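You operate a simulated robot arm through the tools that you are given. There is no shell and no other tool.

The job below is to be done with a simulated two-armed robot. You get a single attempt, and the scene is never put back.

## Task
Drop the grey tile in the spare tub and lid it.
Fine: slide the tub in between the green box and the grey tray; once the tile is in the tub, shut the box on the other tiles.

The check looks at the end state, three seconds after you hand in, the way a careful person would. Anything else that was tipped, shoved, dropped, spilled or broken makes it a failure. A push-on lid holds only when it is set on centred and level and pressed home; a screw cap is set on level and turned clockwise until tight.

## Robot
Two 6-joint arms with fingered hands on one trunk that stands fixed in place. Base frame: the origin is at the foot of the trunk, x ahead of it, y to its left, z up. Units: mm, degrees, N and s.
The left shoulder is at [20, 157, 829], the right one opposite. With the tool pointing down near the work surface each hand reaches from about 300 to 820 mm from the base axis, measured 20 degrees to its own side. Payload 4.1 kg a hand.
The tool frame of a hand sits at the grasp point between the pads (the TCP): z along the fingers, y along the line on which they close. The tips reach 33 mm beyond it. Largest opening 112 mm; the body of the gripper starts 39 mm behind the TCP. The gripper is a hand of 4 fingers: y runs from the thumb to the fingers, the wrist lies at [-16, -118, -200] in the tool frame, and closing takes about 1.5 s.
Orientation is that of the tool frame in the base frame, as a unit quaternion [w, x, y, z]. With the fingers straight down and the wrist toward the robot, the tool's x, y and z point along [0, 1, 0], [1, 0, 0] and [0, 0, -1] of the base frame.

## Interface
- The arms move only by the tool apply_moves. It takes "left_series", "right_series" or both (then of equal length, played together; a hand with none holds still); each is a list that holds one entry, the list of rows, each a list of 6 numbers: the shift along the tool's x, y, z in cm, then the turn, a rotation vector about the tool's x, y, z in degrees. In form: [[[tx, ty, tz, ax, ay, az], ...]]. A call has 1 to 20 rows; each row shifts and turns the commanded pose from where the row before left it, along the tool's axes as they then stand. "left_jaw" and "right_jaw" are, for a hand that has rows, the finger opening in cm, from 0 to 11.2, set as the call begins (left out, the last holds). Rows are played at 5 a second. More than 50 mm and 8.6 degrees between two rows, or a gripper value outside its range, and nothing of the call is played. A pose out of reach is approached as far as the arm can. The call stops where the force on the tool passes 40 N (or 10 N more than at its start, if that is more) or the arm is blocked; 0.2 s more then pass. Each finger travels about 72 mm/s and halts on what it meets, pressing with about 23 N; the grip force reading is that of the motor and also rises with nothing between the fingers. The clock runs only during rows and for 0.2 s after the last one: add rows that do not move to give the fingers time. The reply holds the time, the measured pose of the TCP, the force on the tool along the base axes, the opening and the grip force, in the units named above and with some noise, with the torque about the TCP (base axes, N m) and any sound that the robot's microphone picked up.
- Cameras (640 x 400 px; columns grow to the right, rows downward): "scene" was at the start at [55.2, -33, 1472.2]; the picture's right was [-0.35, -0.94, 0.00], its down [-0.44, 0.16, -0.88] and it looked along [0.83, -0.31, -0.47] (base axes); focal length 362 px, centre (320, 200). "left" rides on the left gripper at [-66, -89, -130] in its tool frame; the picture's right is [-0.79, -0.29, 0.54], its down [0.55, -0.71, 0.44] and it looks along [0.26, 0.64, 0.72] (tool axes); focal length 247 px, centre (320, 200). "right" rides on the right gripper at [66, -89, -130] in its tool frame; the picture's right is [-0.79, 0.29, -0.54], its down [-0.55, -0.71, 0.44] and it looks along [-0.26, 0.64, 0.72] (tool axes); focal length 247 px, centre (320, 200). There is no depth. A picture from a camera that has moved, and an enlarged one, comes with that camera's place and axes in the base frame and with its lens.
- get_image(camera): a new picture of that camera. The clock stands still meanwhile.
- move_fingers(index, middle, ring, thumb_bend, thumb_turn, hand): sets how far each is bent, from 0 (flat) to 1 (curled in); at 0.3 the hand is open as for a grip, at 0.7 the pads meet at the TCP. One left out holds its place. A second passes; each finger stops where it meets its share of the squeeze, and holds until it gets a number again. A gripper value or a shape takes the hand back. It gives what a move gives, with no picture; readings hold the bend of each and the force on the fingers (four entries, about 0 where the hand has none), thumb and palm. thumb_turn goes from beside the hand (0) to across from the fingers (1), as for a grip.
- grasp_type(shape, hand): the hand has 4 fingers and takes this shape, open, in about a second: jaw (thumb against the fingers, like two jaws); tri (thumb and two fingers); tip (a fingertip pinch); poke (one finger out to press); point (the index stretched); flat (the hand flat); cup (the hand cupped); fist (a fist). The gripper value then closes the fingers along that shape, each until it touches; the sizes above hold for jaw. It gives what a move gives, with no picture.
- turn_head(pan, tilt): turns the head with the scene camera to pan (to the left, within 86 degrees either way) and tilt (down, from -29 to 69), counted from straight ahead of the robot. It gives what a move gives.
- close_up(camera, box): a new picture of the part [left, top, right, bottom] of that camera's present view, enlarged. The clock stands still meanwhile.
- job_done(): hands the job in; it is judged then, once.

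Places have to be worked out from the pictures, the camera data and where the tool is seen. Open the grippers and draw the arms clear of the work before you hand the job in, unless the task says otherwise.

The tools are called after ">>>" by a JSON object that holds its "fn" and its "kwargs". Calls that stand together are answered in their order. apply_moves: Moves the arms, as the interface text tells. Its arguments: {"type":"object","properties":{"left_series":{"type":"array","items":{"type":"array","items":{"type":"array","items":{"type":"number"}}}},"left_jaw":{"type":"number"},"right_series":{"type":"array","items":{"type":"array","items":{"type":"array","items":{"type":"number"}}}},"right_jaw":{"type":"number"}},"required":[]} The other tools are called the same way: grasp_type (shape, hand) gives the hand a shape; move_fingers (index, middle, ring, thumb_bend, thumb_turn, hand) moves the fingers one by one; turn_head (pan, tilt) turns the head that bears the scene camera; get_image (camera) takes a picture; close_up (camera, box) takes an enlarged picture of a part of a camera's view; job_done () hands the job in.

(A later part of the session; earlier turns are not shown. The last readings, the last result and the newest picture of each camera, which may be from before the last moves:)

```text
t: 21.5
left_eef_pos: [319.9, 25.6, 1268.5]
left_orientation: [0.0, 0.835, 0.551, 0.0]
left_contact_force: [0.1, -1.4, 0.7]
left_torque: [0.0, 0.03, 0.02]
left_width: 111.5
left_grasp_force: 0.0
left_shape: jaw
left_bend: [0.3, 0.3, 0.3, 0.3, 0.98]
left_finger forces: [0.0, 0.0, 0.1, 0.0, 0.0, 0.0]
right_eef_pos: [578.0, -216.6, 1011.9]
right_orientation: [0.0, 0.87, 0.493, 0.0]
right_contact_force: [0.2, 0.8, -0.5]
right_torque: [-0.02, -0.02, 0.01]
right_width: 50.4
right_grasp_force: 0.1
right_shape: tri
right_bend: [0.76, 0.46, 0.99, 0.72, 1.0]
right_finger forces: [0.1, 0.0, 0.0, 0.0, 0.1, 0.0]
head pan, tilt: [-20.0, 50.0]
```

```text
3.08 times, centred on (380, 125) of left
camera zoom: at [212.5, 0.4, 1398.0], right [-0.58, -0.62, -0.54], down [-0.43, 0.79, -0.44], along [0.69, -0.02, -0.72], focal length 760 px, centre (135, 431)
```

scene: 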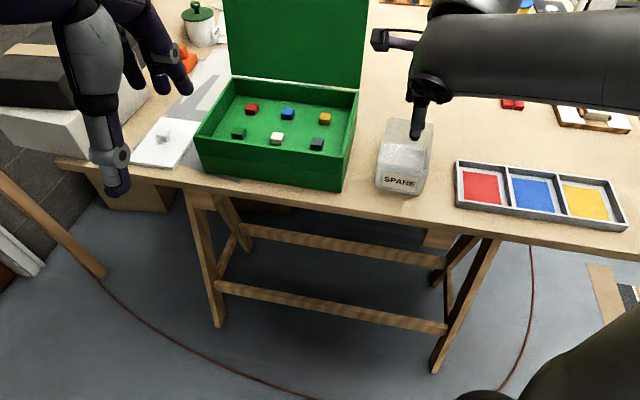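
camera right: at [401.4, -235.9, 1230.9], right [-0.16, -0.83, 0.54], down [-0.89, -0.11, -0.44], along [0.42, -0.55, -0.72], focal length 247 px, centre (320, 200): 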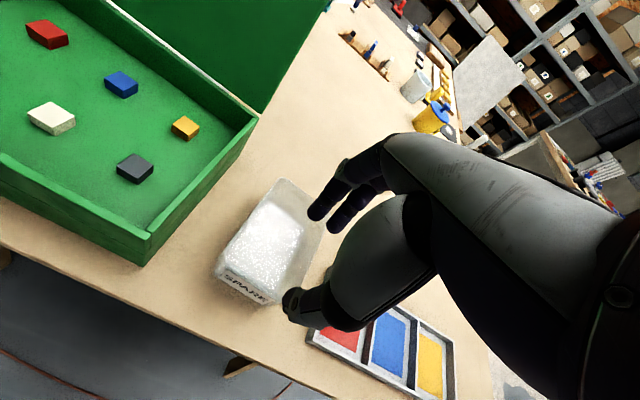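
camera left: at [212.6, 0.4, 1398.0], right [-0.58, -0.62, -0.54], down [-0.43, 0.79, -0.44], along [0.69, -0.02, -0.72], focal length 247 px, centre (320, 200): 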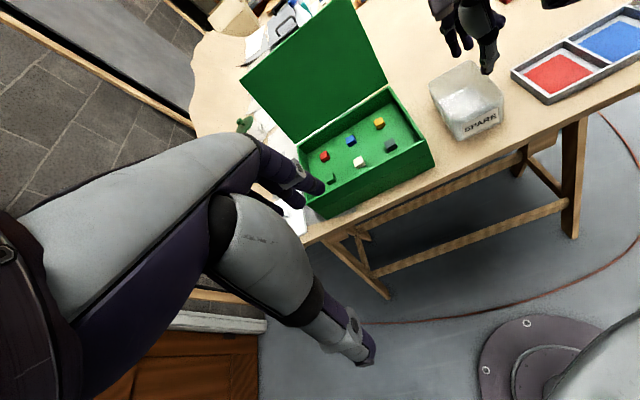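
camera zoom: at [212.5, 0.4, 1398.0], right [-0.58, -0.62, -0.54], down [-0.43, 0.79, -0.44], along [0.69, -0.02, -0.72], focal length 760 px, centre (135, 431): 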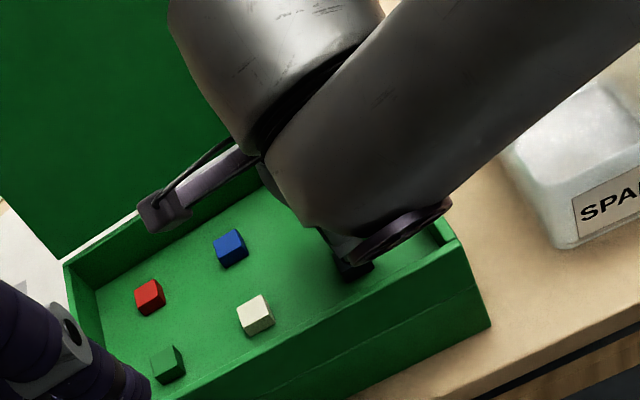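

The hand hovers over the tile, but the exact tile offset in the hand's view needs a finer check. I enlarge that view.

>>> {"fn": "close_up", "kwargs": {"camera": "right", "box": [240, 170, 360, 260]}}

>>> {"fn": "close_up", "kwargs": {"camera": "scene", "box": [290, 110, 350, 150]}}

```text
4.44 times, centred on (300, 215) of right
camera zoom: at [534.1, -114.1, 1141.9], right [-0.16, -0.83, 0.54], down [-0.89, -0.11, -0.44], along [0.42, -0.55, -0.72], focal length 1098 px, centre (409, 133)
```

zoom: 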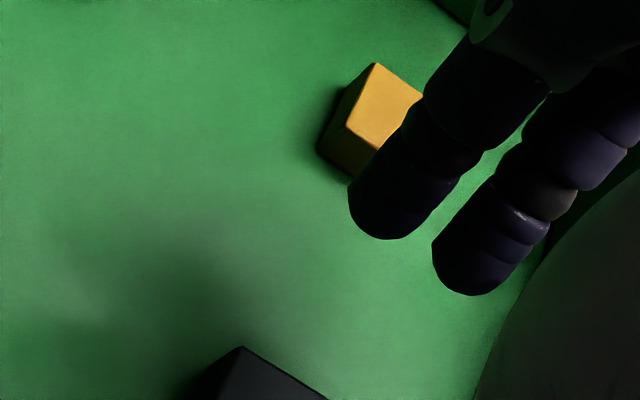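

```text
10.00 times, centred on (320, 130) of scene
camera zoom: at [42.0, -27.7, 1440.0], right [-0.34, -0.94, 0.0], down [-0.72, 0.26, -0.64], along [0.6, -0.22, -0.77], focal length 3617 px, centre (320, 900)
```

zoom: 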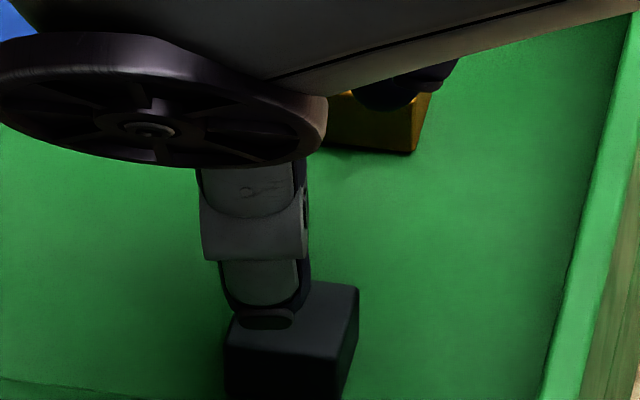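

I crop again with the tile, thumb tip and finger tips all in the frame.

>>> {"fn": "close_up", "kwargs": {"camera": "right", "box": [250, 195, 346, 325]}}

```text
3.08 times, centred on (298, 260) of right
camera zoom: at [534.1, -114.1, 1141.9], right [-0.16, -0.83, 0.54], down [-0.89, -0.11, -0.44], along [0.42, -0.55, -0.72], focal length 760 px, centre (388, 15)
```

zoom: 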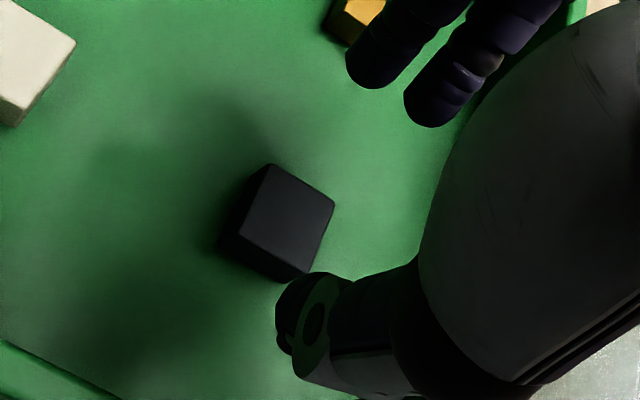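

The tile now triangulates to about (582,-219) with its top near z≈948, slightly deeper and lower than before. I nudge the hand over it and descend gradually, watching for contact with the rim or the floor.

>>> {"fn": "apply_moves", "kwargs": {"right_series": [[[0.4, 0.6, 0, 0, 0, 0], [0, 0, 1.5, 0, 0, 0], [0, 0, 1.5, 0, 0, 0], [0, 0, 0.7, 0, 0, 0], [0, 0, 0, 0, 0, 0]]]}}

>>> {"fn": "close_up", "kwargs": {"camera": "right", "box": [220, 165, 400, 345]}}

>>> {"fn": "close_up", "kwargs": {"camera": "scene", "box": [280, 100, 360, 160]}}

>>> {"fn": "close_up", "kwargs": {"camera": "left", "box": [360, 100, 440, 160]}}

```text
t: 22.7
left_eef_pos: [320.2, 26.4, 1267.7]
left_orientation: [0.0, 0.835, 0.55, 0.0]
left_contact_force: [-0.5, -0.5, -0.3]
left_torque: [-0.01, -0.01, -0.01]
left_width: 111.9
left_grasp_force: 0.1
left_shape: jaw
left_bend: [0.3, 0.3, 0.3, 0.3, 0.98]
left_finger forces: [0.1, 0.1, 0.0, 0.0, 0.0, 0.0]
right_eef_pos: [585.1, -215.7, 975.5]
right_orientation: [0.0, 0.87, 0.493, 0.0]
right_contact_force: [0.0, 0.2, 0.3]
right_torque: [0.01, -0.01, 0.02]
right_width: 50.4
right_grasp_force: 0.0
right_shape: tri
right_bend: [0.76, 0.46, 0.99, 0.72, 1.0]
right_finger forces: [0.0, 0.0, 0.1, 0.2, 0.1, 0.0]
head pan, tilt: [-20.0, 50.0]
```

```text
2.22 times, centred on (310, 255) of right
camera zoom: at [541.0, -113.0, 1105.2], right [-0.16, -0.83, 0.54], down [-0.89, -0.11, -0.44], along [0.42, -0.55, -0.72], focal length 549 px, centre (342, 78)
```

zoom: 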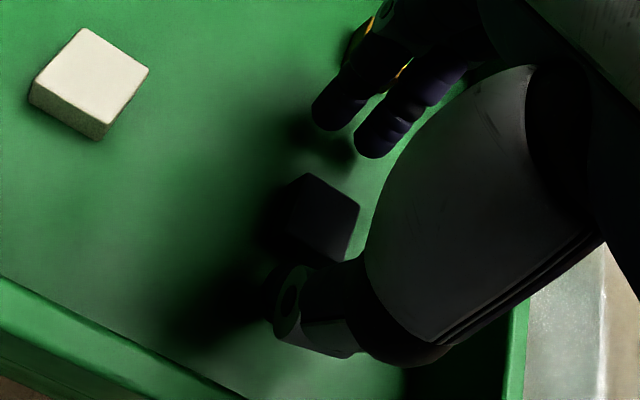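

```text
6.67 times, centred on (320, 130) of scene
camera zoom: at [42.0, -27.7, 1440.0], right [-0.34, -0.94, 0.0], down [-0.72, 0.26, -0.64], along [0.6, -0.22, -0.77], focal length 2411 px, centre (320, 667)
```

zoom: 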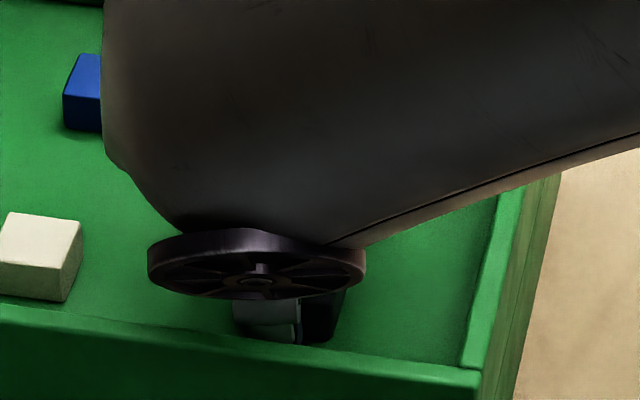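

```text
6.67 times, centred on (400, 130) of left
camera zoom: at [212.5, 0.4, 1398.0], right [-0.58, -0.62, -0.54], down [-0.43, 0.79, -0.44], along [0.69, -0.02, -0.72], focal length 1646 px, centre (-213, 667)
```

zoom: 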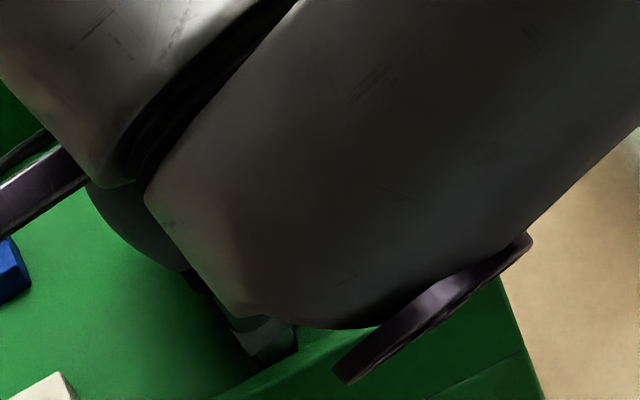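

There are no contacts, and the tile lies between the thumb and fingers about 5 mm toward the thumb. I descend another 10 mm in small steps.

>>> {"fn": "apply_moves", "kwargs": {"right_series": [[[0, -0.2, 0.4, 0, 0, 0], [0, 0, 0.3, 0, 0, 0], [0, 0, 0.3, 0, 0, 0], [0, 0, 0, 0, 0, 0]]]}}

>>> {"fn": "close_up", "kwargs": {"camera": "right", "box": [220, 165, 400, 345]}}

```text
t: 23.7
left_eef_pos: [319.1, 26.7, 1268.8]
left_orientation: [0.0, 0.835, 0.551, 0.0]
left_contact_force: [0.8, -0.2, -0.6]
left_torque: [0.01, -0.01, -0.01]
left_width: 111.8
left_grasp_force: 0.0
left_shape: jaw
left_bend: [0.3, 0.3, 0.3, 0.3, 0.98]
left_finger forces: [0.0, 0.0, 0.0, 0.1, 0.1, 0.0]
right_eef_pos: [583.1, -214.7, 968.3]
right_orientation: [0.002, 0.87, 0.493, 0.003]
right_contact_force: [-1.0, 0.5, 31.9]
right_torque: [0.58, 0.82, 0.01]
right_width: 51.7
right_grasp_force: 0.0
right_shape: tri
right_bend: [0.76, 0.46, 0.99, 0.73, 1.0]
right_finger forces: [0.0, 3.9, 0.1, 0.1, 28.4, 0.1]
head pan, tilt: [-20.0, 50.0]
```

```text
2.22 times, centred on (310, 255) of right
camera zoom: at [538.8, -111.9, 1098.2], right [-0.17, -0.83, 0.54], down [-0.89, -0.11, -0.44], along [0.42, -0.55, -0.72], focal length 549 px, centre (342, 78)
```

zoom: 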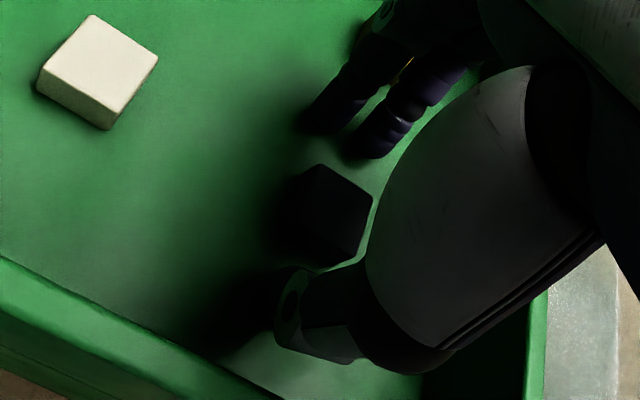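

The thumb tip met the box floor (about 32 N upward), so the floor is near z≈935. I back up 5 mm and close on the tile.

>>> {"fn": "apply_moves", "kwargs": {"right_series": [[[0, 0, -0.5, 0, 0, 0], [0, 0, 0, 0, 0, 0], [0, 0, 0, 0, 0, 0]]]}}

>>> {"fn": "apply_moves", "kwargs": {"right_series": [[[0, 0, 0, 0, 0, 0], [0, 0, 0, 0, 0, 0], [0, 0, 0, 0, 0, 0], [0, 0, 0, 0, 0, 0], [0, 0, 0, 0, 0, 0], [0, 0, 0, 0, 0, 0]]], "right_jaw": 0}}

>>> {"fn": "close_up", "kwargs": {"camera": "right", "box": [220, 165, 400, 345]}}

```text
t: 24.5
left_eef_pos: [319.8, 25.5, 1267.9]
left_orientation: [0.0, 0.835, 0.55, 0.0]
left_contact_force: [0.4, -0.3, -0.5]
left_torque: [-0.02, 0.0, 0.0]
left_width: 111.6
left_grasp_force: 0.1
left_shape: jaw
left_bend: [0.3, 0.3, 0.3, 0.3, 0.98]
left_finger forces: [0.0, 0.0, 0.0, 0.0, 0.0, 0.0]
right_eef_pos: [581.3, -213.2, 968.8]
right_orientation: [-0.001, 0.87, 0.493, -0.001]
right_contact_force: [1.0, -0.5, 2.6]
right_torque: [-0.06, -0.11, 0.03]
right_width: 50.8
right_grasp_force: 0.1
right_shape: tri
right_bend: [0.76, 0.45, 0.99, 0.72, 1.0]
right_finger forces: [0.1, 2.9, 0.1, 0.0, 0.7, 0.1]
head pan, tilt: [-20.0, 50.0]
```

```text
t: 25.9
left_eef_pos: [319.1, 26.3, 1268.3]
left_orientation: [0.0, 0.835, 0.55, 0.0]
left_contact_force: [0.7, 0.3, 0.1]
left_torque: [0.01, 0.03, -0.02]
left_width: 111.7
left_grasp_force: 0.2
left_shape: jaw
left_bend: [0.3, 0.3, 0.3, 0.3, 0.98]
left_finger forces: [0.0, 0.1, 0.0, 0.1, 0.0, 0.0]
right_eef_pos: [583.6, -214.3, 970.8]
right_orientation: [0.0, 0.87, 0.493, 0.001]
right_contact_force: [-0.6, -0.1, 1.7]
right_torque: [0.03, 0.0, -0.01]
right_width: 23.5
right_grasp_force: 23.1
right_shape: tri
right_bend: [0.7, 0.57, 1.0, 0.74, 1.0]
right_finger forces: [18.7, 1.3, 0.0, 0.0, 20.4, 0.0]
head pan, tilt: [-20.0, 50.0]
```

```text
2.22 times, centred on (310, 255) of right
camera zoom: at [539.4, -111.2, 1100.4], right [-0.16, -0.83, 0.54], down [-0.89, -0.11, -0.44], along [0.42, -0.55, -0.72], focal length 549 px, centre (342, 78)
```

zoom: 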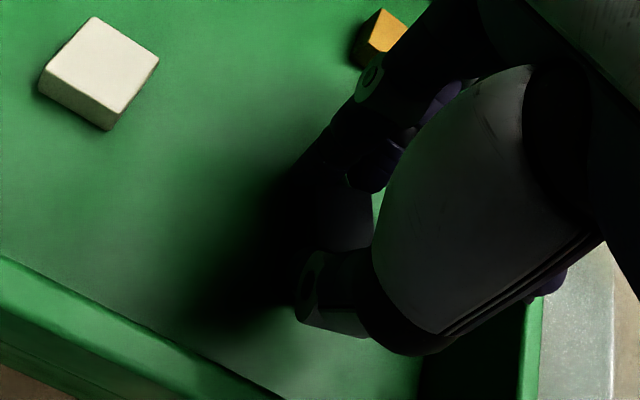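

The fingers closed on the tile: 23.5 mm opening, about 19–20 N on index and thumb. I lift slowly and check that the tile comes along.

>>> {"fn": "apply_moves", "kwargs": {"right_series": [[[0, 0, -1, 0, 0, 0], [0, 0, -2, 0, 0, 0], [0, 0, -3, 0, 0, 0], [0, 0, -3, 0, 0, 0], [0, 0, -2, 0, 0, 0], [0, 0, 0, 0, 0, 0]]]}}

>>> {"fn": "get_image", "kwargs": {"camera": "right"}}

>>> {"fn": "close_up", "kwargs": {"camera": "scene", "box": [190, 40, 450, 210]}}

```text
t: 27.3
left_eef_pos: [320.4, 26.3, 1268.1]
left_orientation: [0.001, 0.835, 0.55, 0.0]
left_contact_force: [-0.3, -0.2, 0.2]
left_torque: [0.01, -0.01, 0.04]
left_width: 111.7
left_grasp_force: 0.0
left_shape: jaw
left_bend: [0.3, 0.3, 0.3, 0.3, 0.98]
left_finger forces: [0.1, 0.1, 0.0, 0.0, 0.1, 0.1]
right_eef_pos: [582.6, -213.8, 1080.0]
right_orientation: [0.0, 0.87, 0.493, 0.0]
right_contact_force: [-0.1, 0.4, -0.4]
right_torque: [0.0, -0.02, -0.01]
right_width: 23.4
right_grasp_force: 23.0
right_shape: tri
right_bend: [0.7, 0.57, 1.0, 0.74, 1.0]
right_finger forces: [18.4, 1.7, 0.0, 0.0, 19.9, 0.0]
head pan, tilt: [-20.0, 50.0]
```

```text
taken
camera right: at [538.9, -110.8, 1210.2], right [-0.16, -0.83, 0.54], down [-0.89, -0.11, -0.44], along [0.42, -0.55, -0.72], focal length 247 px, centre (320, 200)
```

right: 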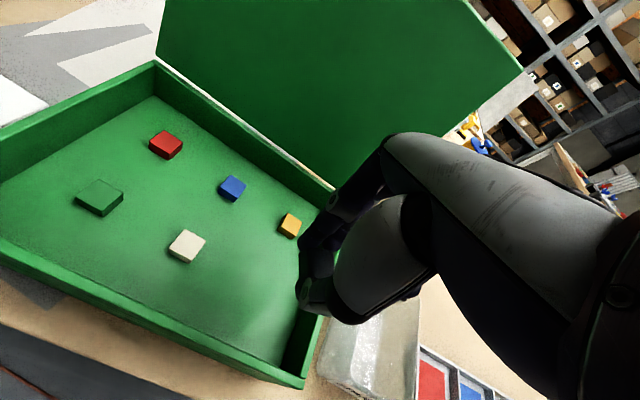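

```text
2.35 times, centred on (320, 125) of scene
camera zoom: at [42.1, -27.8, 1440.0], right [-0.34, -0.94, 0.0], down [-0.72, 0.26, -0.64], along [0.6, -0.22, -0.77], focal length 851 px, centre (320, 376)
```

zoom: 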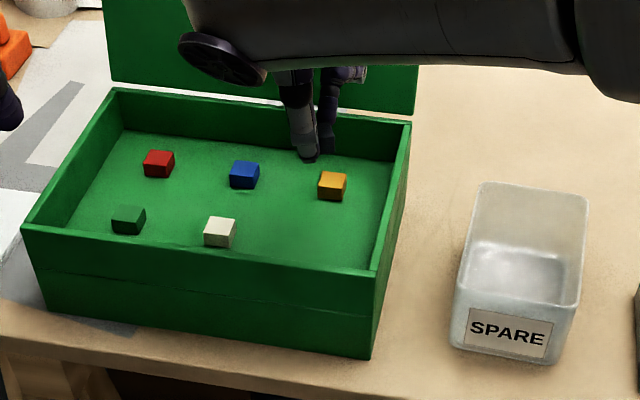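

The tile is held, and the other five are undisturbed. I carry it over the tub centre at about (506,-381) and check the alignment before lowering.

>>> {"fn": "apply_moves", "kwargs": {"right_series": [[[-3.66, 0.4, 0, 0, 0, 0], [-3.66, 0.4, 0, 0, 0, 0], [-3.66, 0.4, 0, 0, 0, 0], [-3.66, 0.4, 0, 0, 0, 0], [-3.66, 0.4, 0, 0, 0, 0], [0, 0, 3, 0, 0, 0], [0, 0, 2, 0, 0, 0], [0, 0, 0, 0, 0, 0]]]}}

>>> {"fn": "close_up", "kwargs": {"camera": "right", "box": [160, 120, 440, 400]}}

>>> {"fn": "close_up", "kwargs": {"camera": "scene", "box": [340, 90, 460, 210]}}

>>> {"fn": "close_up", "kwargs": {"camera": "left", "box": [400, 20, 540, 150]}}

```text
t: 29.1
left_eef_pos: [320.3, 26.1, 1268.8]
left_orientation: [0.0, 0.835, 0.551, 0.0]
left_contact_force: [-0.3, -0.6, 0.1]
left_torque: [0.04, 0.0, -0.01]
left_width: 111.6
left_grasp_force: 0.1
left_shape: jaw
left_bend: [0.3, 0.3, 0.3, 0.3, 0.98]
left_finger forces: [0.1, 0.0, 0.1, 0.0, 0.0, 0.1]
right_eef_pos: [505.6, -383.7, 1031.1]
right_orientation: [0.0, 0.87, 0.493, 0.0]
right_contact_force: [-1.2, -0.7, -0.1]
right_torque: [-0.03, 0.01, 0.03]
right_width: 23.3
right_grasp_force: 23.0
right_shape: tri
right_bend: [0.7, 0.57, 1.0, 0.74, 1.0]
right_finger forces: [18.2, 1.8, 0.0, 0.0, 20.0, 0.0]
head pan, tilt: [-20.0, 50.0]
```

```text
1.43 times, centred on (300, 260) of right
camera zoom: at [462.2, -279.7, 1160.9], right [-0.16, -0.83, 0.54], down [-0.89, -0.11, -0.44], along [0.42, -0.55, -0.72], focal length 353 px, centre (349, 114)
```

zoom: 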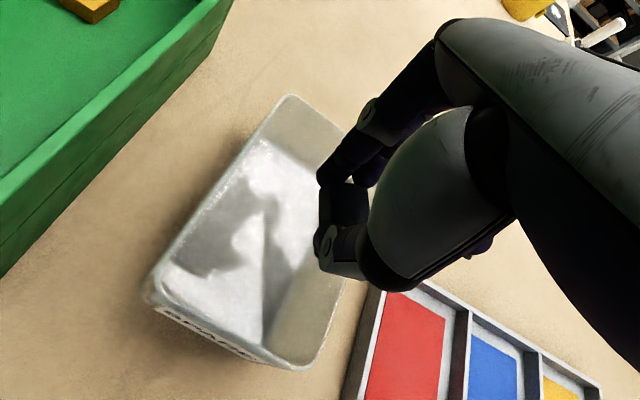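

```text
3.33 times, centred on (400, 150) of scene
camera zoom: at [42.0, -27.7, 1440.0], right [-0.34, -0.94, 0.0], down [-0.72, 0.26, -0.64], along [0.6, -0.22, -0.77], focal length 1206 px, centre (53, 367)
```

zoom: 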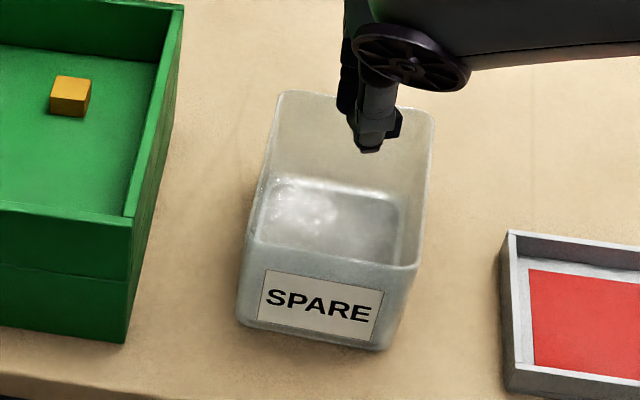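

```text
3.08 times, centred on (470, 85) of left
camera zoom: at [212.5, 0.5, 1398.0], right [-0.58, -0.62, -0.54], down [-0.43, 0.79, -0.44], along [0.69, -0.02, -0.72], focal length 760 px, centre (-142, 554)
```

zoom: 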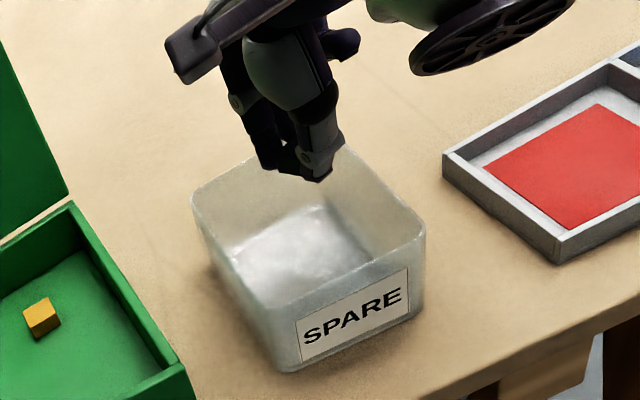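

The tile hangs above the tub's centre. I lower it into the tub until it is just above the floor.

>>> {"fn": "apply_moves", "kwargs": {"right_series": [[[0, 0, 3, 0, 0, 0], [0, 0, 3, 0, 0, 0], [0, 0, 2, 0, 0, 0], [0, 0, 0.8, 0, 0, 0], [0, 0, 0, 0, 0, 0]]]}}

>>> {"fn": "close_up", "kwargs": {"camera": "right", "box": [160, 120, 440, 400]}}

>>> {"fn": "close_up", "kwargs": {"camera": "left", "box": [400, 20, 540, 150]}}

```text
t: 30.3
left_eef_pos: [320.3, 26.0, 1267.9]
left_orientation: [0.0, 0.835, 0.55, -0.001]
left_contact_force: [0.3, -0.3, 1.0]
left_torque: [0.03, -0.01, -0.01]
left_width: 111.7
left_grasp_force: 0.0
left_shape: jaw
left_bend: [0.3, 0.3, 0.3, 0.3, 0.98]
left_finger forces: [0.0, 0.0, 0.1, 0.0, 0.1, 0.1]
right_eef_pos: [506.2, -381.1, 942.8]
right_orientation: [-0.001, 0.87, 0.493, 0.0]
right_contact_force: [-0.5, 0.5, -0.3]
right_torque: [0.01, -0.01, 0.02]
right_width: 23.3
right_grasp_force: 22.9
right_shape: tri
right_bend: [0.7, 0.57, 1.0, 0.74, 1.0]
right_finger forces: [18.3, 1.7, 0.0, 0.0, 20.0, 0.0]
head pan, tilt: [-20.0, 50.0]
```

```text
1.43 times, centred on (300, 260) of right
camera zoom: at [462.9, -279.1, 1072.7], right [-0.16, -0.83, 0.54], down [-0.89, -0.11, -0.44], along [0.42, -0.55, -0.72], focal length 353 px, centre (349, 114)
```

zoom: 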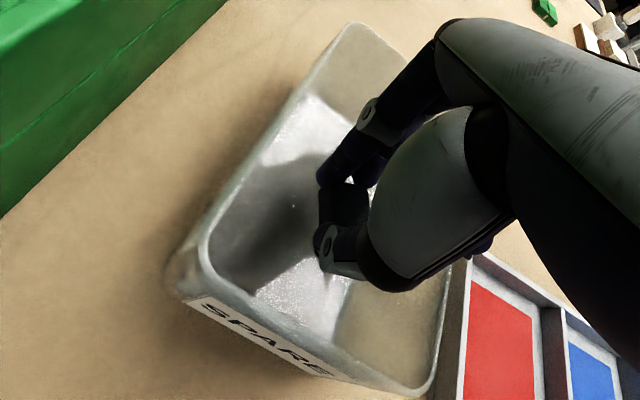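

```text
3.08 times, centred on (470, 85) of left
camera zoom: at [212.5, 0.4, 1398.0], right [-0.58, -0.62, -0.54], down [-0.43, 0.79, -0.44], along [0.69, -0.02, -0.72], focal length 760 px, centre (-142, 554)
```

zoom: 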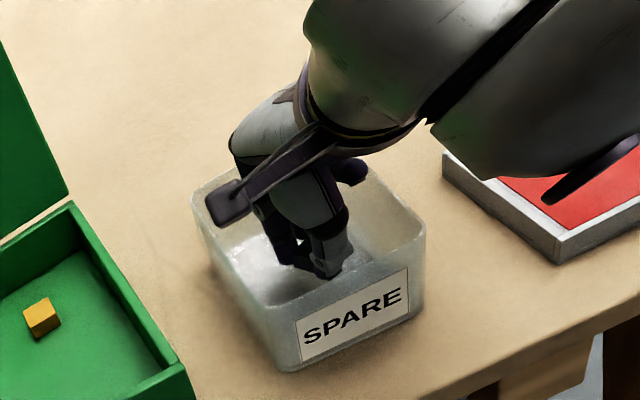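

The tile is inside the tub just above the floor, with no contact forces. I open the fingers to 5 cm to release it and lift straight out.

>>> {"fn": "apply_moves", "kwargs": {"right_series": [[[0, 0, 0, 0, 0, 0], [0, 0, 0, 0, 0, 0], [0, 0, 0, 0, 0, 0], [0, 0, 0, 0, 0, 0], [0, 0, -2, 0, 0, 0], [0, 0, -4, 0, 0, 0], [0, 0, -4, 0, 0, 0], [0, 0, -4, 0, 0, 0], [0, 0, -4, 0, 0, 0], [0, 0, 0, 0, 0, 0]]], "right_jaw": 5}}

>>> {"fn": "get_image", "kwargs": {"camera": "scene"}}

>>> {"fn": "get_image", "kwargs": {"camera": "right"}}

>>> {"fn": "close_up", "kwargs": {"camera": "left", "box": [400, 20, 540, 150]}}

```text
t: 32.5
left_eef_pos: [319.1, 25.8, 1267.0]
left_orientation: [-0.001, 0.835, 0.551, -0.001]
left_contact_force: [-0.3, -0.1, -0.5]
left_torque: [0.0, -0.02, -0.02]
left_width: 111.5
left_grasp_force: 0.0
left_shape: jaw
left_bend: [0.3, 0.3, 0.3, 0.3, 0.98]
left_finger forces: [0.0, 0.1, 0.1, 0.0, 0.1, 0.0]
right_eef_pos: [502.7, -382.9, 1122.2]
right_orientation: [-0.001, 0.87, 0.493, 0.0]
right_contact_force: [-0.3, 0.0, 0.3]
right_torque: [0.02, -0.02, 0.02]
right_width: 49.5
right_grasp_force: 0.2
right_shape: tri
right_bend: [0.76, 0.47, 0.99, 0.72, 1.0]
right_finger forces: [0.1, 0.1, 0.0, 0.0, 0.0, 0.0]
head pan, tilt: [-20.0, 50.0]
```

```text
taken
```

scene: 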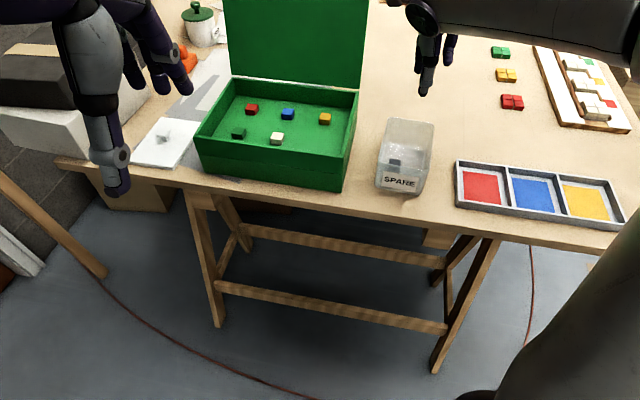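

```text
taken
camera right: at [460.8, -279.9, 1252.3], right [-0.16, -0.83, 0.54], down [-0.89, -0.11, -0.44], along [0.42, -0.55, -0.72], focal length 247 px, centre (320, 200)
```

right: 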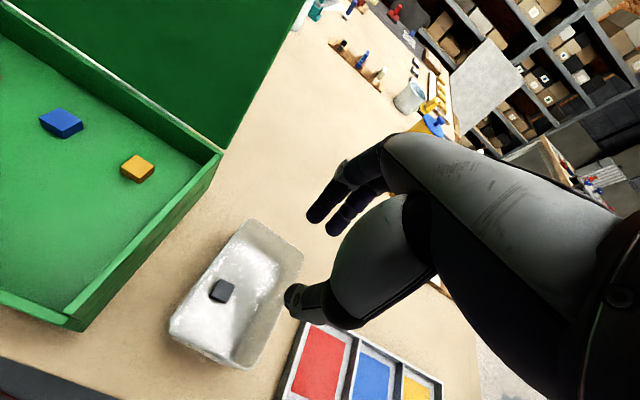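

```text
3.08 times, centred on (470, 85) of left
camera zoom: at [212.6, 0.4, 1398.0], right [-0.58, -0.62, -0.54], down [-0.43, 0.79, -0.44], along [0.69, -0.02, -0.72], focal length 760 px, centre (-142, 554)
```

zoom: 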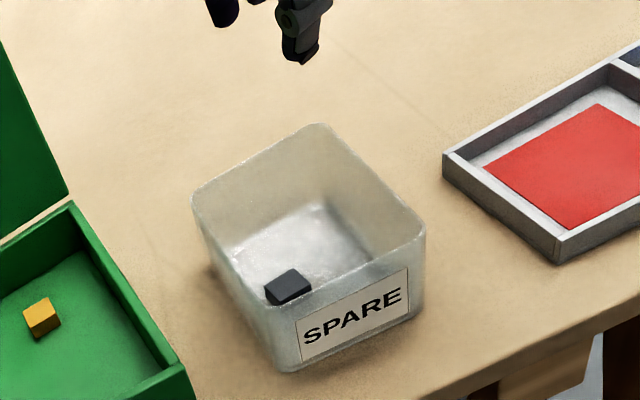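

The grey tile lies in the tub. Next comes the box lid: its top edge is around u≈789 (depth along the table) and z≈1199, hinged at the back rim. First I move the left arm out of the way, over toward the white tub lid, and take views there.

>>> {"fn": "apply_moves", "kwargs": {"left_series": [[[0, 0, 0, 0, 0, 7.7], [4.3, 3.4, 0, 0, 0, 0], [4.3, 3.4, 0, 0, 0, 0], [4.3, 3.4, 0, 0, 0, 0], [4.3, 3.4, 0, 0, 0, 0], [4.1, 3.4, 0, 0, 0, 0], [0, 0, 0, 0, 0, 0]]]}}

>>> {"fn": "get_image", "kwargs": {"camera": "left"}}

>>> {"fn": "turn_head", "kwargs": {"pan": -15, "tilt": 35}}

>>> {"fn": "get_image", "kwargs": {"camera": "scene"}}

```text
refused: row 2 steps farther than a row can; nothing moved
```

```text
taken
camera left: at [212.6, 0.4, 1398.0], right [-0.58, -0.62, -0.54], down [-0.43, 0.79, -0.44], along [0.69, -0.02, -0.72], focal length 247 px, centre (320, 200)
```

left: 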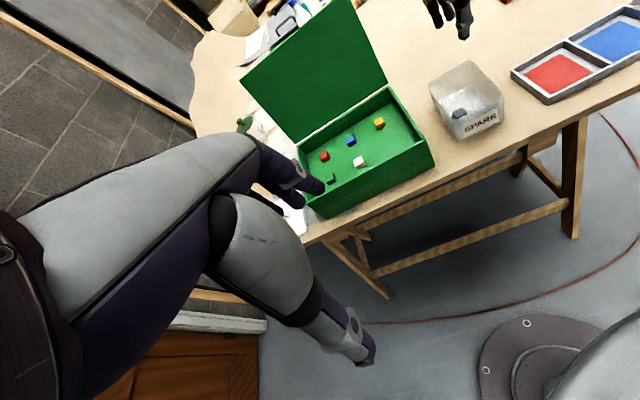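

```text
t: 33.3
left_eef_pos: [320.2, 27.1, 1268.6]
left_orientation: [0.0, 0.835, 0.55, 0.0]
left_contact_force: [-0.9, -0.1, -0.1]
left_torque: [0.01, 0.01, -0.01]
left_width: 111.4
left_grasp_force: 0.0
left_shape: jaw
left_bend: [0.3, 0.3, 0.3, 0.3, 0.98]
left_finger forces: [0.0, 0.0, 0.0, 0.0, 0.0, 0.0]
right_eef_pos: [503.4, -381.5, 1122.0]
right_orientation: [-0.001, 0.87, 0.493, 0.001]
right_contact_force: [1.2, 0.1, -0.8]
right_torque: [0.01, -0.01, 0.02]
right_width: 49.8
right_grasp_force: 0.1
right_shape: tri
right_bend: [0.76, 0.47, 0.99, 0.72, 1.0]
right_finger forces: [0.0, 0.1, 0.0, 0.1, 0.1, 0.0]
head pan, tilt: [-15.0, 35.0]
```

```text
taken
```

scene: 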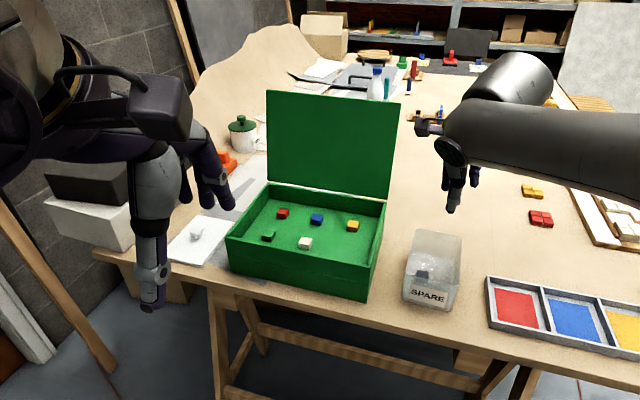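

The row step was too long, so nothing moved. I resend the left-arm move with smaller steps.

>>> {"fn": "apply_moves", "kwargs": {"left_series": [[[0, 0, 0, 0, 0, 7.7], [3.55, 2.8, 0, 0, 0, 0], [3.55, 2.8, 0, 0, 0, 0], [3.55, 2.8, 0, 0, 0, 0], [3.55, 2.8, 0, 0, 0, 0], [3.55, 2.8, 0, 0, 0, 0], [3.55, 2.8, 0, 0, 0, 0], [0, 0, 0, 0, 0, 0]]]}}

>>> {"fn": "get_image", "kwargs": {"camera": "left"}}

>>> {"fn": "get_image", "kwargs": {"camera": "scene"}}

```text
t: 35.1
left_eef_pos: [564.6, 124.0, 1258.3]
left_orientation: [0.0, 0.87, 0.493, -0.001]
left_contact_force: [-0.2, 0.2, 0.4]
left_torque: [-0.03, -0.05, 0.03]
left_width: 112.0
left_grasp_force: 0.0
left_shape: jaw
left_bend: [0.3, 0.3, 0.3, 0.3, 0.98]
left_finger forces: [0.1, 0.0, 0.0, 0.0, 0.1, 0.1]
left hand out of reach, approached as far as the arm can: row 7
right_eef_pos: [505.1, -384.0, 1122.1]
right_orientation: [0.0, 0.87, 0.493, 0.0]
right_contact_force: [-0.8, 0.0, 0.3]
right_torque: [-0.03, -0.06, 0.0]
right_width: 49.7
right_grasp_force: 0.0
right_shape: tri
right_bend: [0.76, 0.47, 0.99, 0.72, 1.0]
right_finger forces: [0.1, 0.0, 0.0, 0.0, 0.1, 0.0]
head pan, tilt: [-15.0, 35.0]
```

```text
taken
camera left: at [455.0, 112.8, 1388.5], right [-0.66, -0.53, -0.54], down [-0.32, 0.84, -0.43], along [0.68, -0.11, -0.72], focal length 247 px, centre (320, 200)
```

left: 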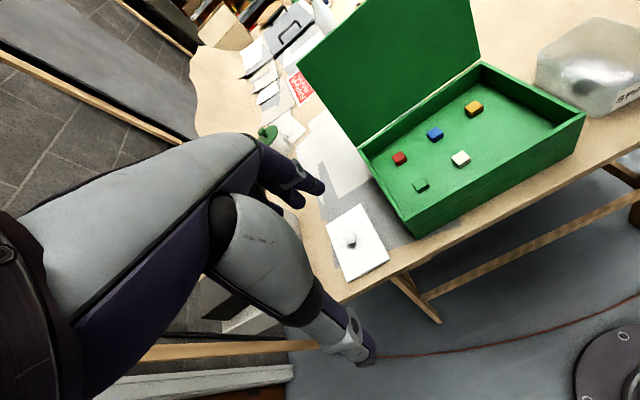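

```text
taken
```

scene: 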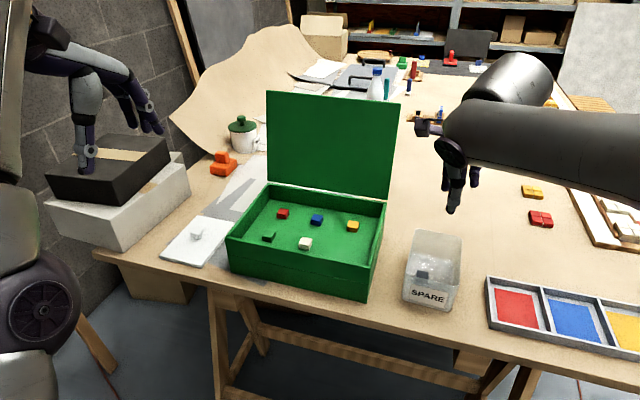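

The left arm reached its limit there but is safely out of the way. Now I set the right hand to the jaw shape, raise it, tilt the fingers 40° forward, and bring it in front of the right part of the open box lid.

>>> {"fn": "grasp_type", "kwargs": {"hand": "right", "shape": "jaw"}}

>>> {"fn": "apply_moves", "kwargs": {"right_series": [[[0, 0, -3.45, 0, 0, 0], [0, 0, -3.45, 0, 0, 0], [0, 0, -3.4, 0, 0, 0], [0, 0, 0, -8, 0, 0], [0, 0, 0, -8, 0, 0], [0, 0, 0, -8, 0, 0], [0, 0, 0, -8, 0, 0], [0, 0, 0, -8, 0, 0], [3.58, 0, 0, 0, 0, 0], [3.58, 0, 0, 0, 0, 0], [3.58, 0, 0, 0, 0, 0], [3.58, 0, 0, 0, 0, 0], [3.58, 0, 0, 0, 0, 0], [0, 2.72, 2.28, 0, 0, 0], [0, 0, 0, 0, 0, 0]]]}}

>>> {"fn": "get_image", "kwargs": {"camera": "right"}}

>>> {"fn": "get_image", "kwargs": {"camera": "scene"}}

>>> {"fn": "get_image", "kwargs": {"camera": "left"}}

```text
t: 36.0
left_eef_pos: [564.7, 123.8, 1259.7]
left_orientation: [0.0, 0.87, 0.492, -0.001]
left_contact_force: [-0.1, -0.2, -0.5]
left_torque: [-0.01, 0.0, -0.03]
left_width: 111.9
left_grasp_force: 0.0
left_shape: jaw
left_bend: [0.3, 0.3, 0.3, 0.3, 0.98]
left_finger forces: [0.1, 0.0, 0.0, 0.0, 0.1, 0.0]
right_eef_pos: [504.0, -382.4, 1121.2]
right_orientation: [0.001, 0.87, 0.494, 0.001]
right_contact_force: [1.1, 0.6, 0.8]
right_torque: [0.01, -0.04, -0.02]
right_width: 111.9
right_grasp_force: 0.1
right_shape: jaw
right_bend: [0.3, 0.3, 0.3, 0.3, 0.98]
right_finger forces: [0.1, 0.0, 0.0, 0.0, 0.0, 0.0]
head pan, tilt: [-15.0, 35.0]
```

```text
t: 39.2
left_eef_pos: [564.3, 123.9, 1259.2]
left_orientation: [0.0, 0.87, 0.493, 0.0]
left_contact_force: [-0.4, 0.2, 0.1]
left_torque: [-0.01, -0.03, -0.04]
left_width: 112.1
left_grasp_force: 0.1
left_shape: jaw
left_bend: [0.3, 0.3, 0.3, 0.3, 0.98]
left_finger forces: [0.0, 0.0, 0.1, 0.1, 0.0, 0.0]
right_eef_pos: [628.4, -247.5, 1228.2]
right_orientation: [0.298, 0.817, 0.464, 0.169]
right_contact_force: [-0.6, -0.5, -0.8]
right_torque: [0.02, -0.02, -0.01]
right_width: 111.9
right_grasp_force: 0.1
right_shape: jaw
right_bend: [0.3, 0.3, 0.3, 0.3, 0.98]
right_finger forces: [0.1, 0.1, 0.0, 0.0, 0.0, 0.1]
head pan, tilt: [-15.0, 35.0]
```

```text
taken
camera right: at [531.2, -111.7, 1269.0], right [-0.52, -0.61, 0.6], down [-0.51, -0.34, -0.79], along [0.69, -0.71, -0.14], focal length 247 px, centre (320, 200)
```

right: 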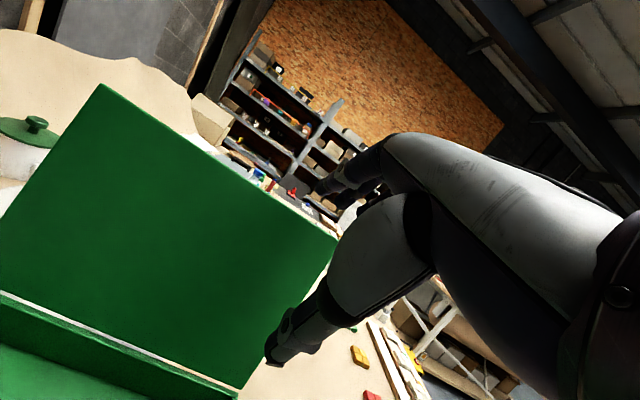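

```text
taken
```

scene: 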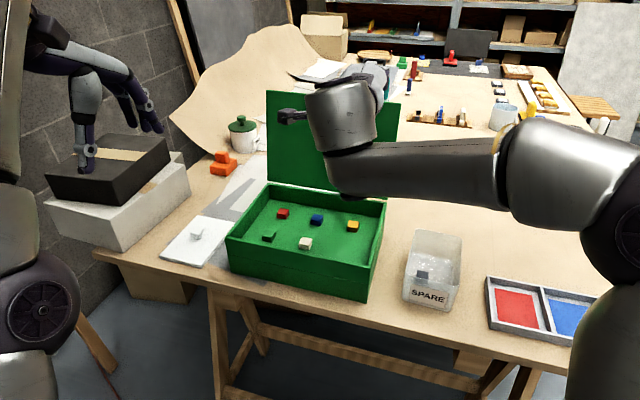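

```text
taken
camera left: at [455.0, 112.6, 1389.1], right [-0.65, -0.53, -0.54], down [-0.33, 0.84, -0.44], along [0.68, -0.11, -0.72], focal length 247 px, centre (320, 200)
```

left: 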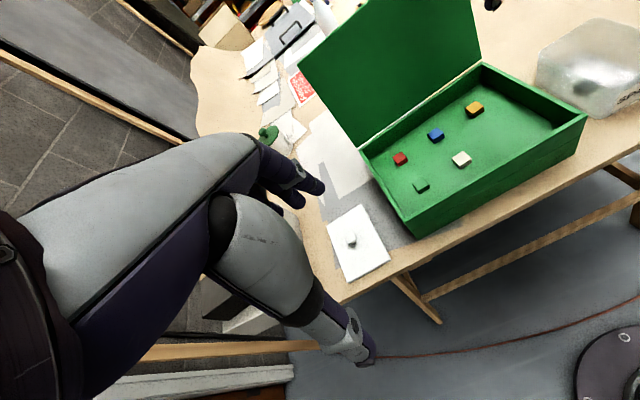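

The hand is level with the lid's top edge and in front of it. I move forward so the fingers pass over the top edge, then look before descending.

>>> {"fn": "apply_moves", "kwargs": {"right_series": [[[0, 2.57, 2.42, 0, 0, 0], [0, 2.57, 2.42, 0, 0, 0], [0, 2.57, 2.42, 0, 0, 0], [0, 0, 0, 0, 0, 0]]]}}

>>> {"fn": "get_image", "kwargs": {"camera": "right"}}

>>> {"fn": "get_image", "kwargs": {"camera": "scene"}}

>>> {"fn": "close_up", "kwargs": {"camera": "left", "box": [380, 0, 540, 100]}}

```text
t: 40.2
left_eef_pos: [564.5, 122.9, 1258.2]
left_orientation: [0.0, 0.87, 0.493, 0.0]
left_contact_force: [0.2, 0.5, 0.7]
left_torque: [0.02, -0.01, 0.01]
left_width: 111.9
left_grasp_force: 0.0
left_shape: jaw
left_bend: [0.3, 0.3, 0.3, 0.3, 0.98]
left_finger forces: [0.0, 0.0, 0.0, 0.0, 0.1, 0.0]
right_eef_pos: [717.7, -302.0, 1219.2]
right_orientation: [0.298, 0.818, 0.462, 0.168]
right_contact_force: [0.4, -0.5, -0.9]
right_torque: [-0.04, 0.06, 0.04]
right_width: 112.1
right_grasp_force: 0.0
right_shape: jaw
right_bend: [0.3, 0.3, 0.3, 0.3, 0.98]
right_finger forces: [0.1, 0.0, 0.0, 0.1, 0.0, 0.0]
head pan, tilt: [-15.0, 35.0]
```

```text
taken
camera right: at [620.7, -167.2, 1261.6], right [-0.52, -0.61, 0.6], down [-0.51, -0.34, -0.79], along [0.69, -0.71, -0.14], focal length 247 px, centre (320, 200)
```

right: 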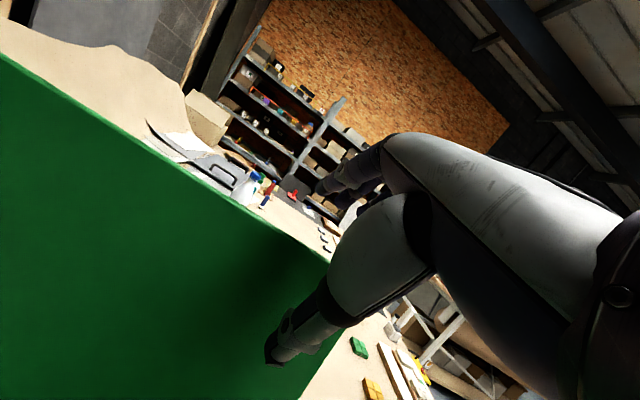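

```text
taken
```

scene: 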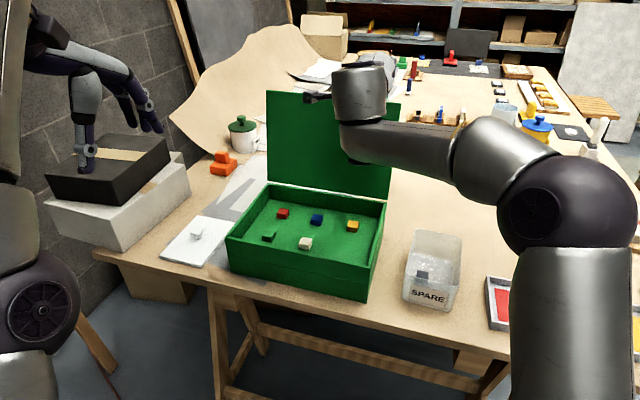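

```text
4.00 times, centred on (460, 50) of left
camera zoom: at [454.9, 112.6, 1389.1], right [-0.65, -0.53, -0.54], down [-0.33, 0.84, -0.44], along [0.68, -0.11, -0.72], focal length 988 px, centre (-240, 800)
```

zoom: 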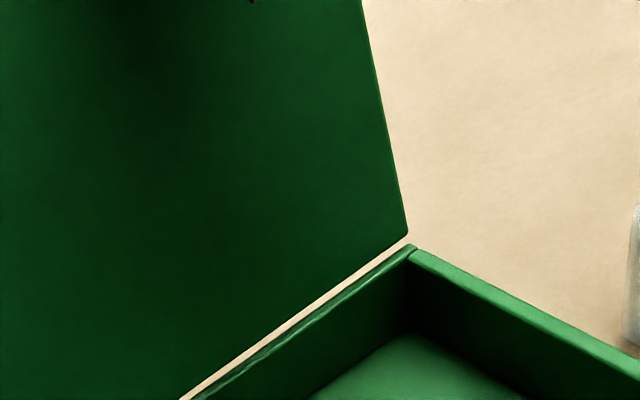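

The fingertips are past and above the lid's top edge, with the thumb in front of it. I lower the hand straight down so the lid edge enters between thumb and fingers.

>>> {"fn": "apply_moves", "kwargs": {"right_series": [[[0, -1.24, 1.48, 0, 0, 0], [0, -1.24, 1.48, 0, 0, 0], [0, -1.24, 1.48, 0, 0, 0], [0, 0, 0, 0, 0, 0]]]}}

>>> {"fn": "get_image", "kwargs": {"camera": "right"}}

>>> {"fn": "get_image", "kwargs": {"camera": "scene"}}

```text
t: 41.2
left_eef_pos: [564.7, 124.4, 1258.7]
left_orientation: [0.001, 0.87, 0.494, 0.0]
left_contact_force: [0.5, 0.2, -0.5]
left_torque: [-0.05, 0.0, 0.0]
left_width: 112.2
left_grasp_force: 0.0
left_shape: jaw
left_bend: [0.3, 0.3, 0.3, 0.3, 0.98]
left_finger forces: [0.1, 0.0, 0.0, 0.0, 0.0, 0.0]
right_eef_pos: [717.8, -300.4, 1162.2]
right_orientation: [0.298, 0.818, 0.463, 0.169]
right_contact_force: [0.6, 0.7, 8.6]
right_torque: [-0.04, -0.21, 0.01]
right_width: 112.1
right_grasp_force: 0.1
right_shape: jaw
right_bend: [0.28, 0.3, 0.3, 0.3, 0.98]
right_finger forces: [6.6, 0.1, 0.0, 0.0, 0.1, 0.1]
head pan, tilt: [-15.0, 35.0]
```

```text
taken
camera right: at [621.5, -164.8, 1203.9], right [-0.52, -0.61, 0.6], down [-0.51, -0.34, -0.79], along [0.69, -0.71, -0.14], focal length 247 px, centre (320, 200)
```

right: 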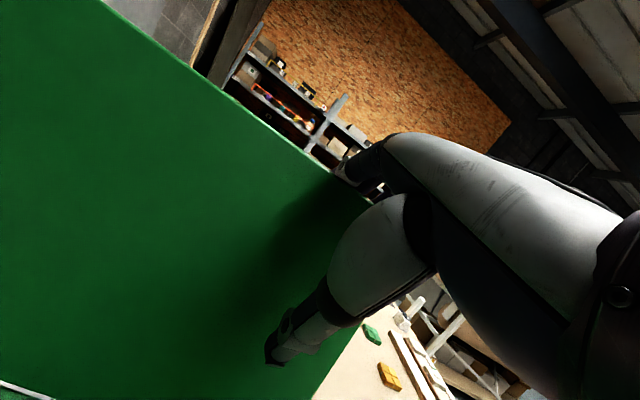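

```text
taken
```

scene: 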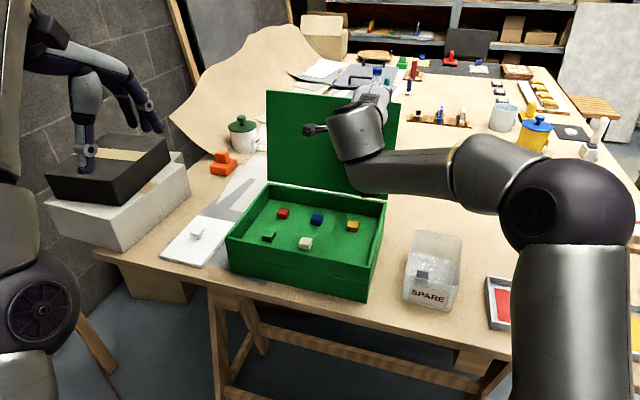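

The index finger rests lightly on the lid's top edge (about 7 N), with its tip hooked behind it. I ease up slightly while pulling toward the robot to start the lid swinging.

>>> {"fn": "apply_moves", "kwargs": {"right_series": [[[0, -0.45, -0.9, 0, 0, 0], [0, -0.7, -0.7, 0, 0, 0], [0, -0.77, -0.64, 0, 0, 0], [0, -0.77, -0.64, 0, 0, 0], [0, 0, 0, 0, 0, 0]]]}}

>>> {"fn": "get_image", "kwargs": {"camera": "right"}}

>>> {"fn": "get_image", "kwargs": {"camera": "scene"}}

```text
t: 42.4
left_eef_pos: [564.9, 123.5, 1258.2]
left_orientation: [0.0, 0.87, 0.493, 0.0]
left_contact_force: [-0.2, 0.5, 0.4]
left_torque: [-0.02, 0.01, 0.01]
left_width: 112.0
left_grasp_force: 0.0
left_shape: jaw
left_bend: [0.3, 0.3, 0.3, 0.3, 0.98]
left_finger forces: [0.0, 0.1, 0.0, 0.0, 0.1, 0.0]
right_eef_pos: [686.3, -281.2, 1165.5]
right_orientation: [0.298, 0.818, 0.463, 0.169]
right_contact_force: [1.4, 1.9, 7.2]
right_torque: [-0.08, -0.16, 0.08]
right_width: 111.9
right_grasp_force: 0.2
right_shape: jaw
right_bend: [0.28, 0.3, 0.3, 0.3, 0.98]
right_finger forces: [6.7, 0.0, 0.1, 0.0, 0.1, 0.1]
head pan, tilt: [-15.0, 35.0]
```

```text
taken
camera right: at [589.3, -146.0, 1208.1], right [-0.52, -0.61, 0.6], down [-0.51, -0.34, -0.79], along [0.69, -0.71, -0.14], focal length 247 px, centre (320, 200)
```

right: 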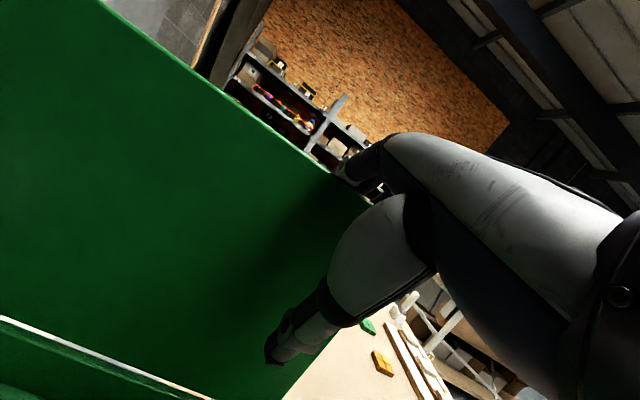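

```text
taken
```

scene: 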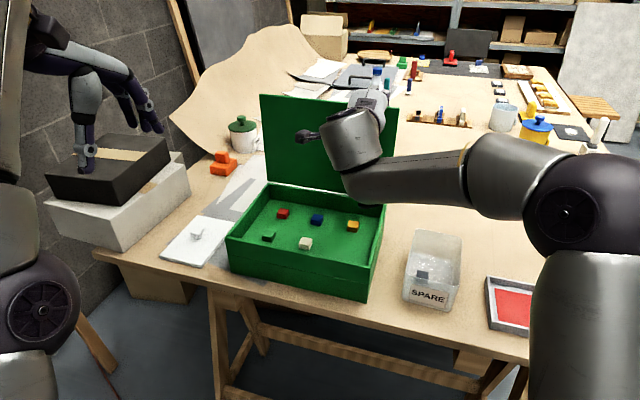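

The lid has swung about 38 mm and is near vertical, and the box stays put. I narrow the hand a little to shorten the lid's fall onto the thumb, and keep pulling.

>>> {"fn": "apply_moves", "kwargs": {"right_series": [[[0, -0.77, -0.64, 0, 0, 0], [0, -0.77, -0.64, 0, 0, 0], [0, -0.77, -0.64, 0, 0, 0], [0, -0.77, -0.64, 0, 0, 0], [0, 0, 0, 0, 0, 0]]], "right_jaw": 8.5}}

>>> {"fn": "get_image", "kwargs": {"camera": "right"}}

>>> {"fn": "get_image", "kwargs": {"camera": "scene"}}

>>> {"fn": "get_image", "kwargs": {"camera": "left"}}

```text
t: 43.6
left_eef_pos: [565.0, 124.0, 1259.3]
left_orientation: [-0.001, 0.87, 0.494, 0.0]
left_contact_force: [-0.6, 0.2, 0.2]
left_torque: [0.02, 0.01, -0.02]
left_width: 112.1
left_grasp_force: 0.1
left_shape: jaw
left_bend: [0.3, 0.3, 0.3, 0.3, 0.98]
left_finger forces: [0.1, 0.1, 0.0, 0.0, 0.1, 0.0]
right_eef_pos: [652.0, -261.4, 1165.2]
right_orientation: [0.297, 0.818, 0.463, 0.168]
right_contact_force: [0.4, -0.6, -0.1]
right_torque: [0.0, 0.01, -0.01]
right_width: 85.4
right_grasp_force: 0.1
right_shape: jaw
right_bend: [0.25, 0.35, 0.32, 0.55, 0.99]
right_finger forces: [0.7, 0.1, 0.1, 0.0, 0.0, 0.0]
head pan, tilt: [-15.0, 35.0]
```

```text
taken
camera right: at [554.3, -126.0, 1207.6], right [-0.52, -0.61, 0.6], down [-0.51, -0.34, -0.79], along [0.69, -0.71, -0.14], focal length 247 px, centre (320, 200)
```

right: 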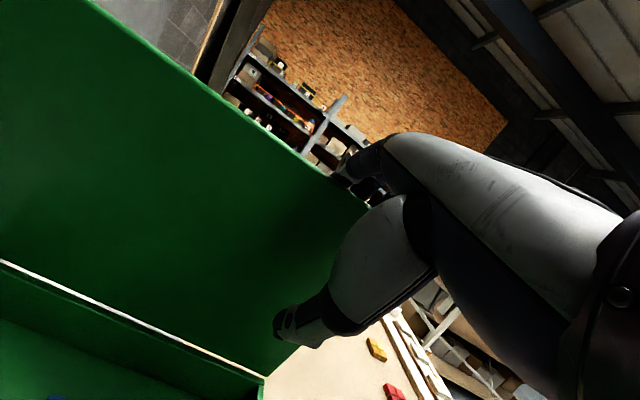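

```text
taken
```

scene: 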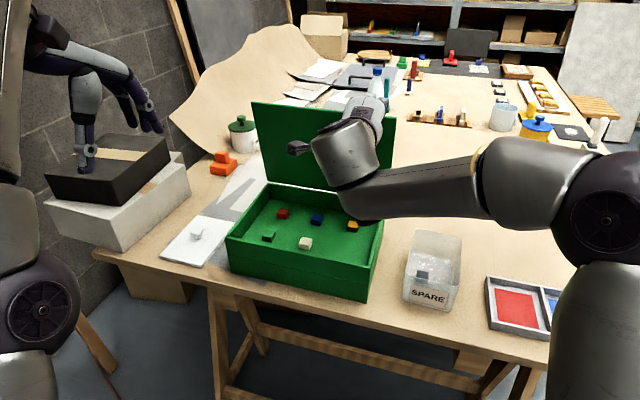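

```text
taken
camera left: at [455.1, 112.6, 1389.1], right [-0.65, -0.53, -0.54], down [-0.33, 0.84, -0.44], along [0.68, -0.11, -0.72], focal length 247 px, centre (320, 200)
```

left: 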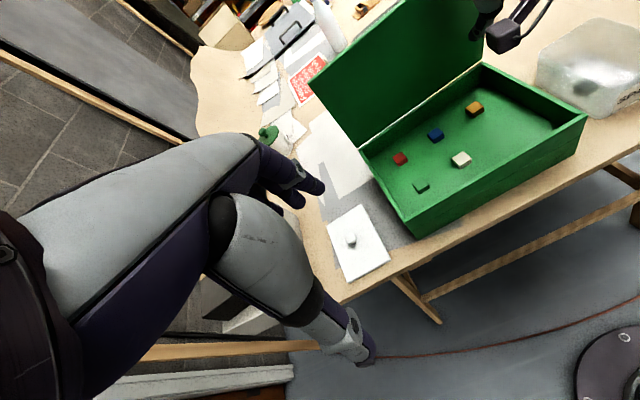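

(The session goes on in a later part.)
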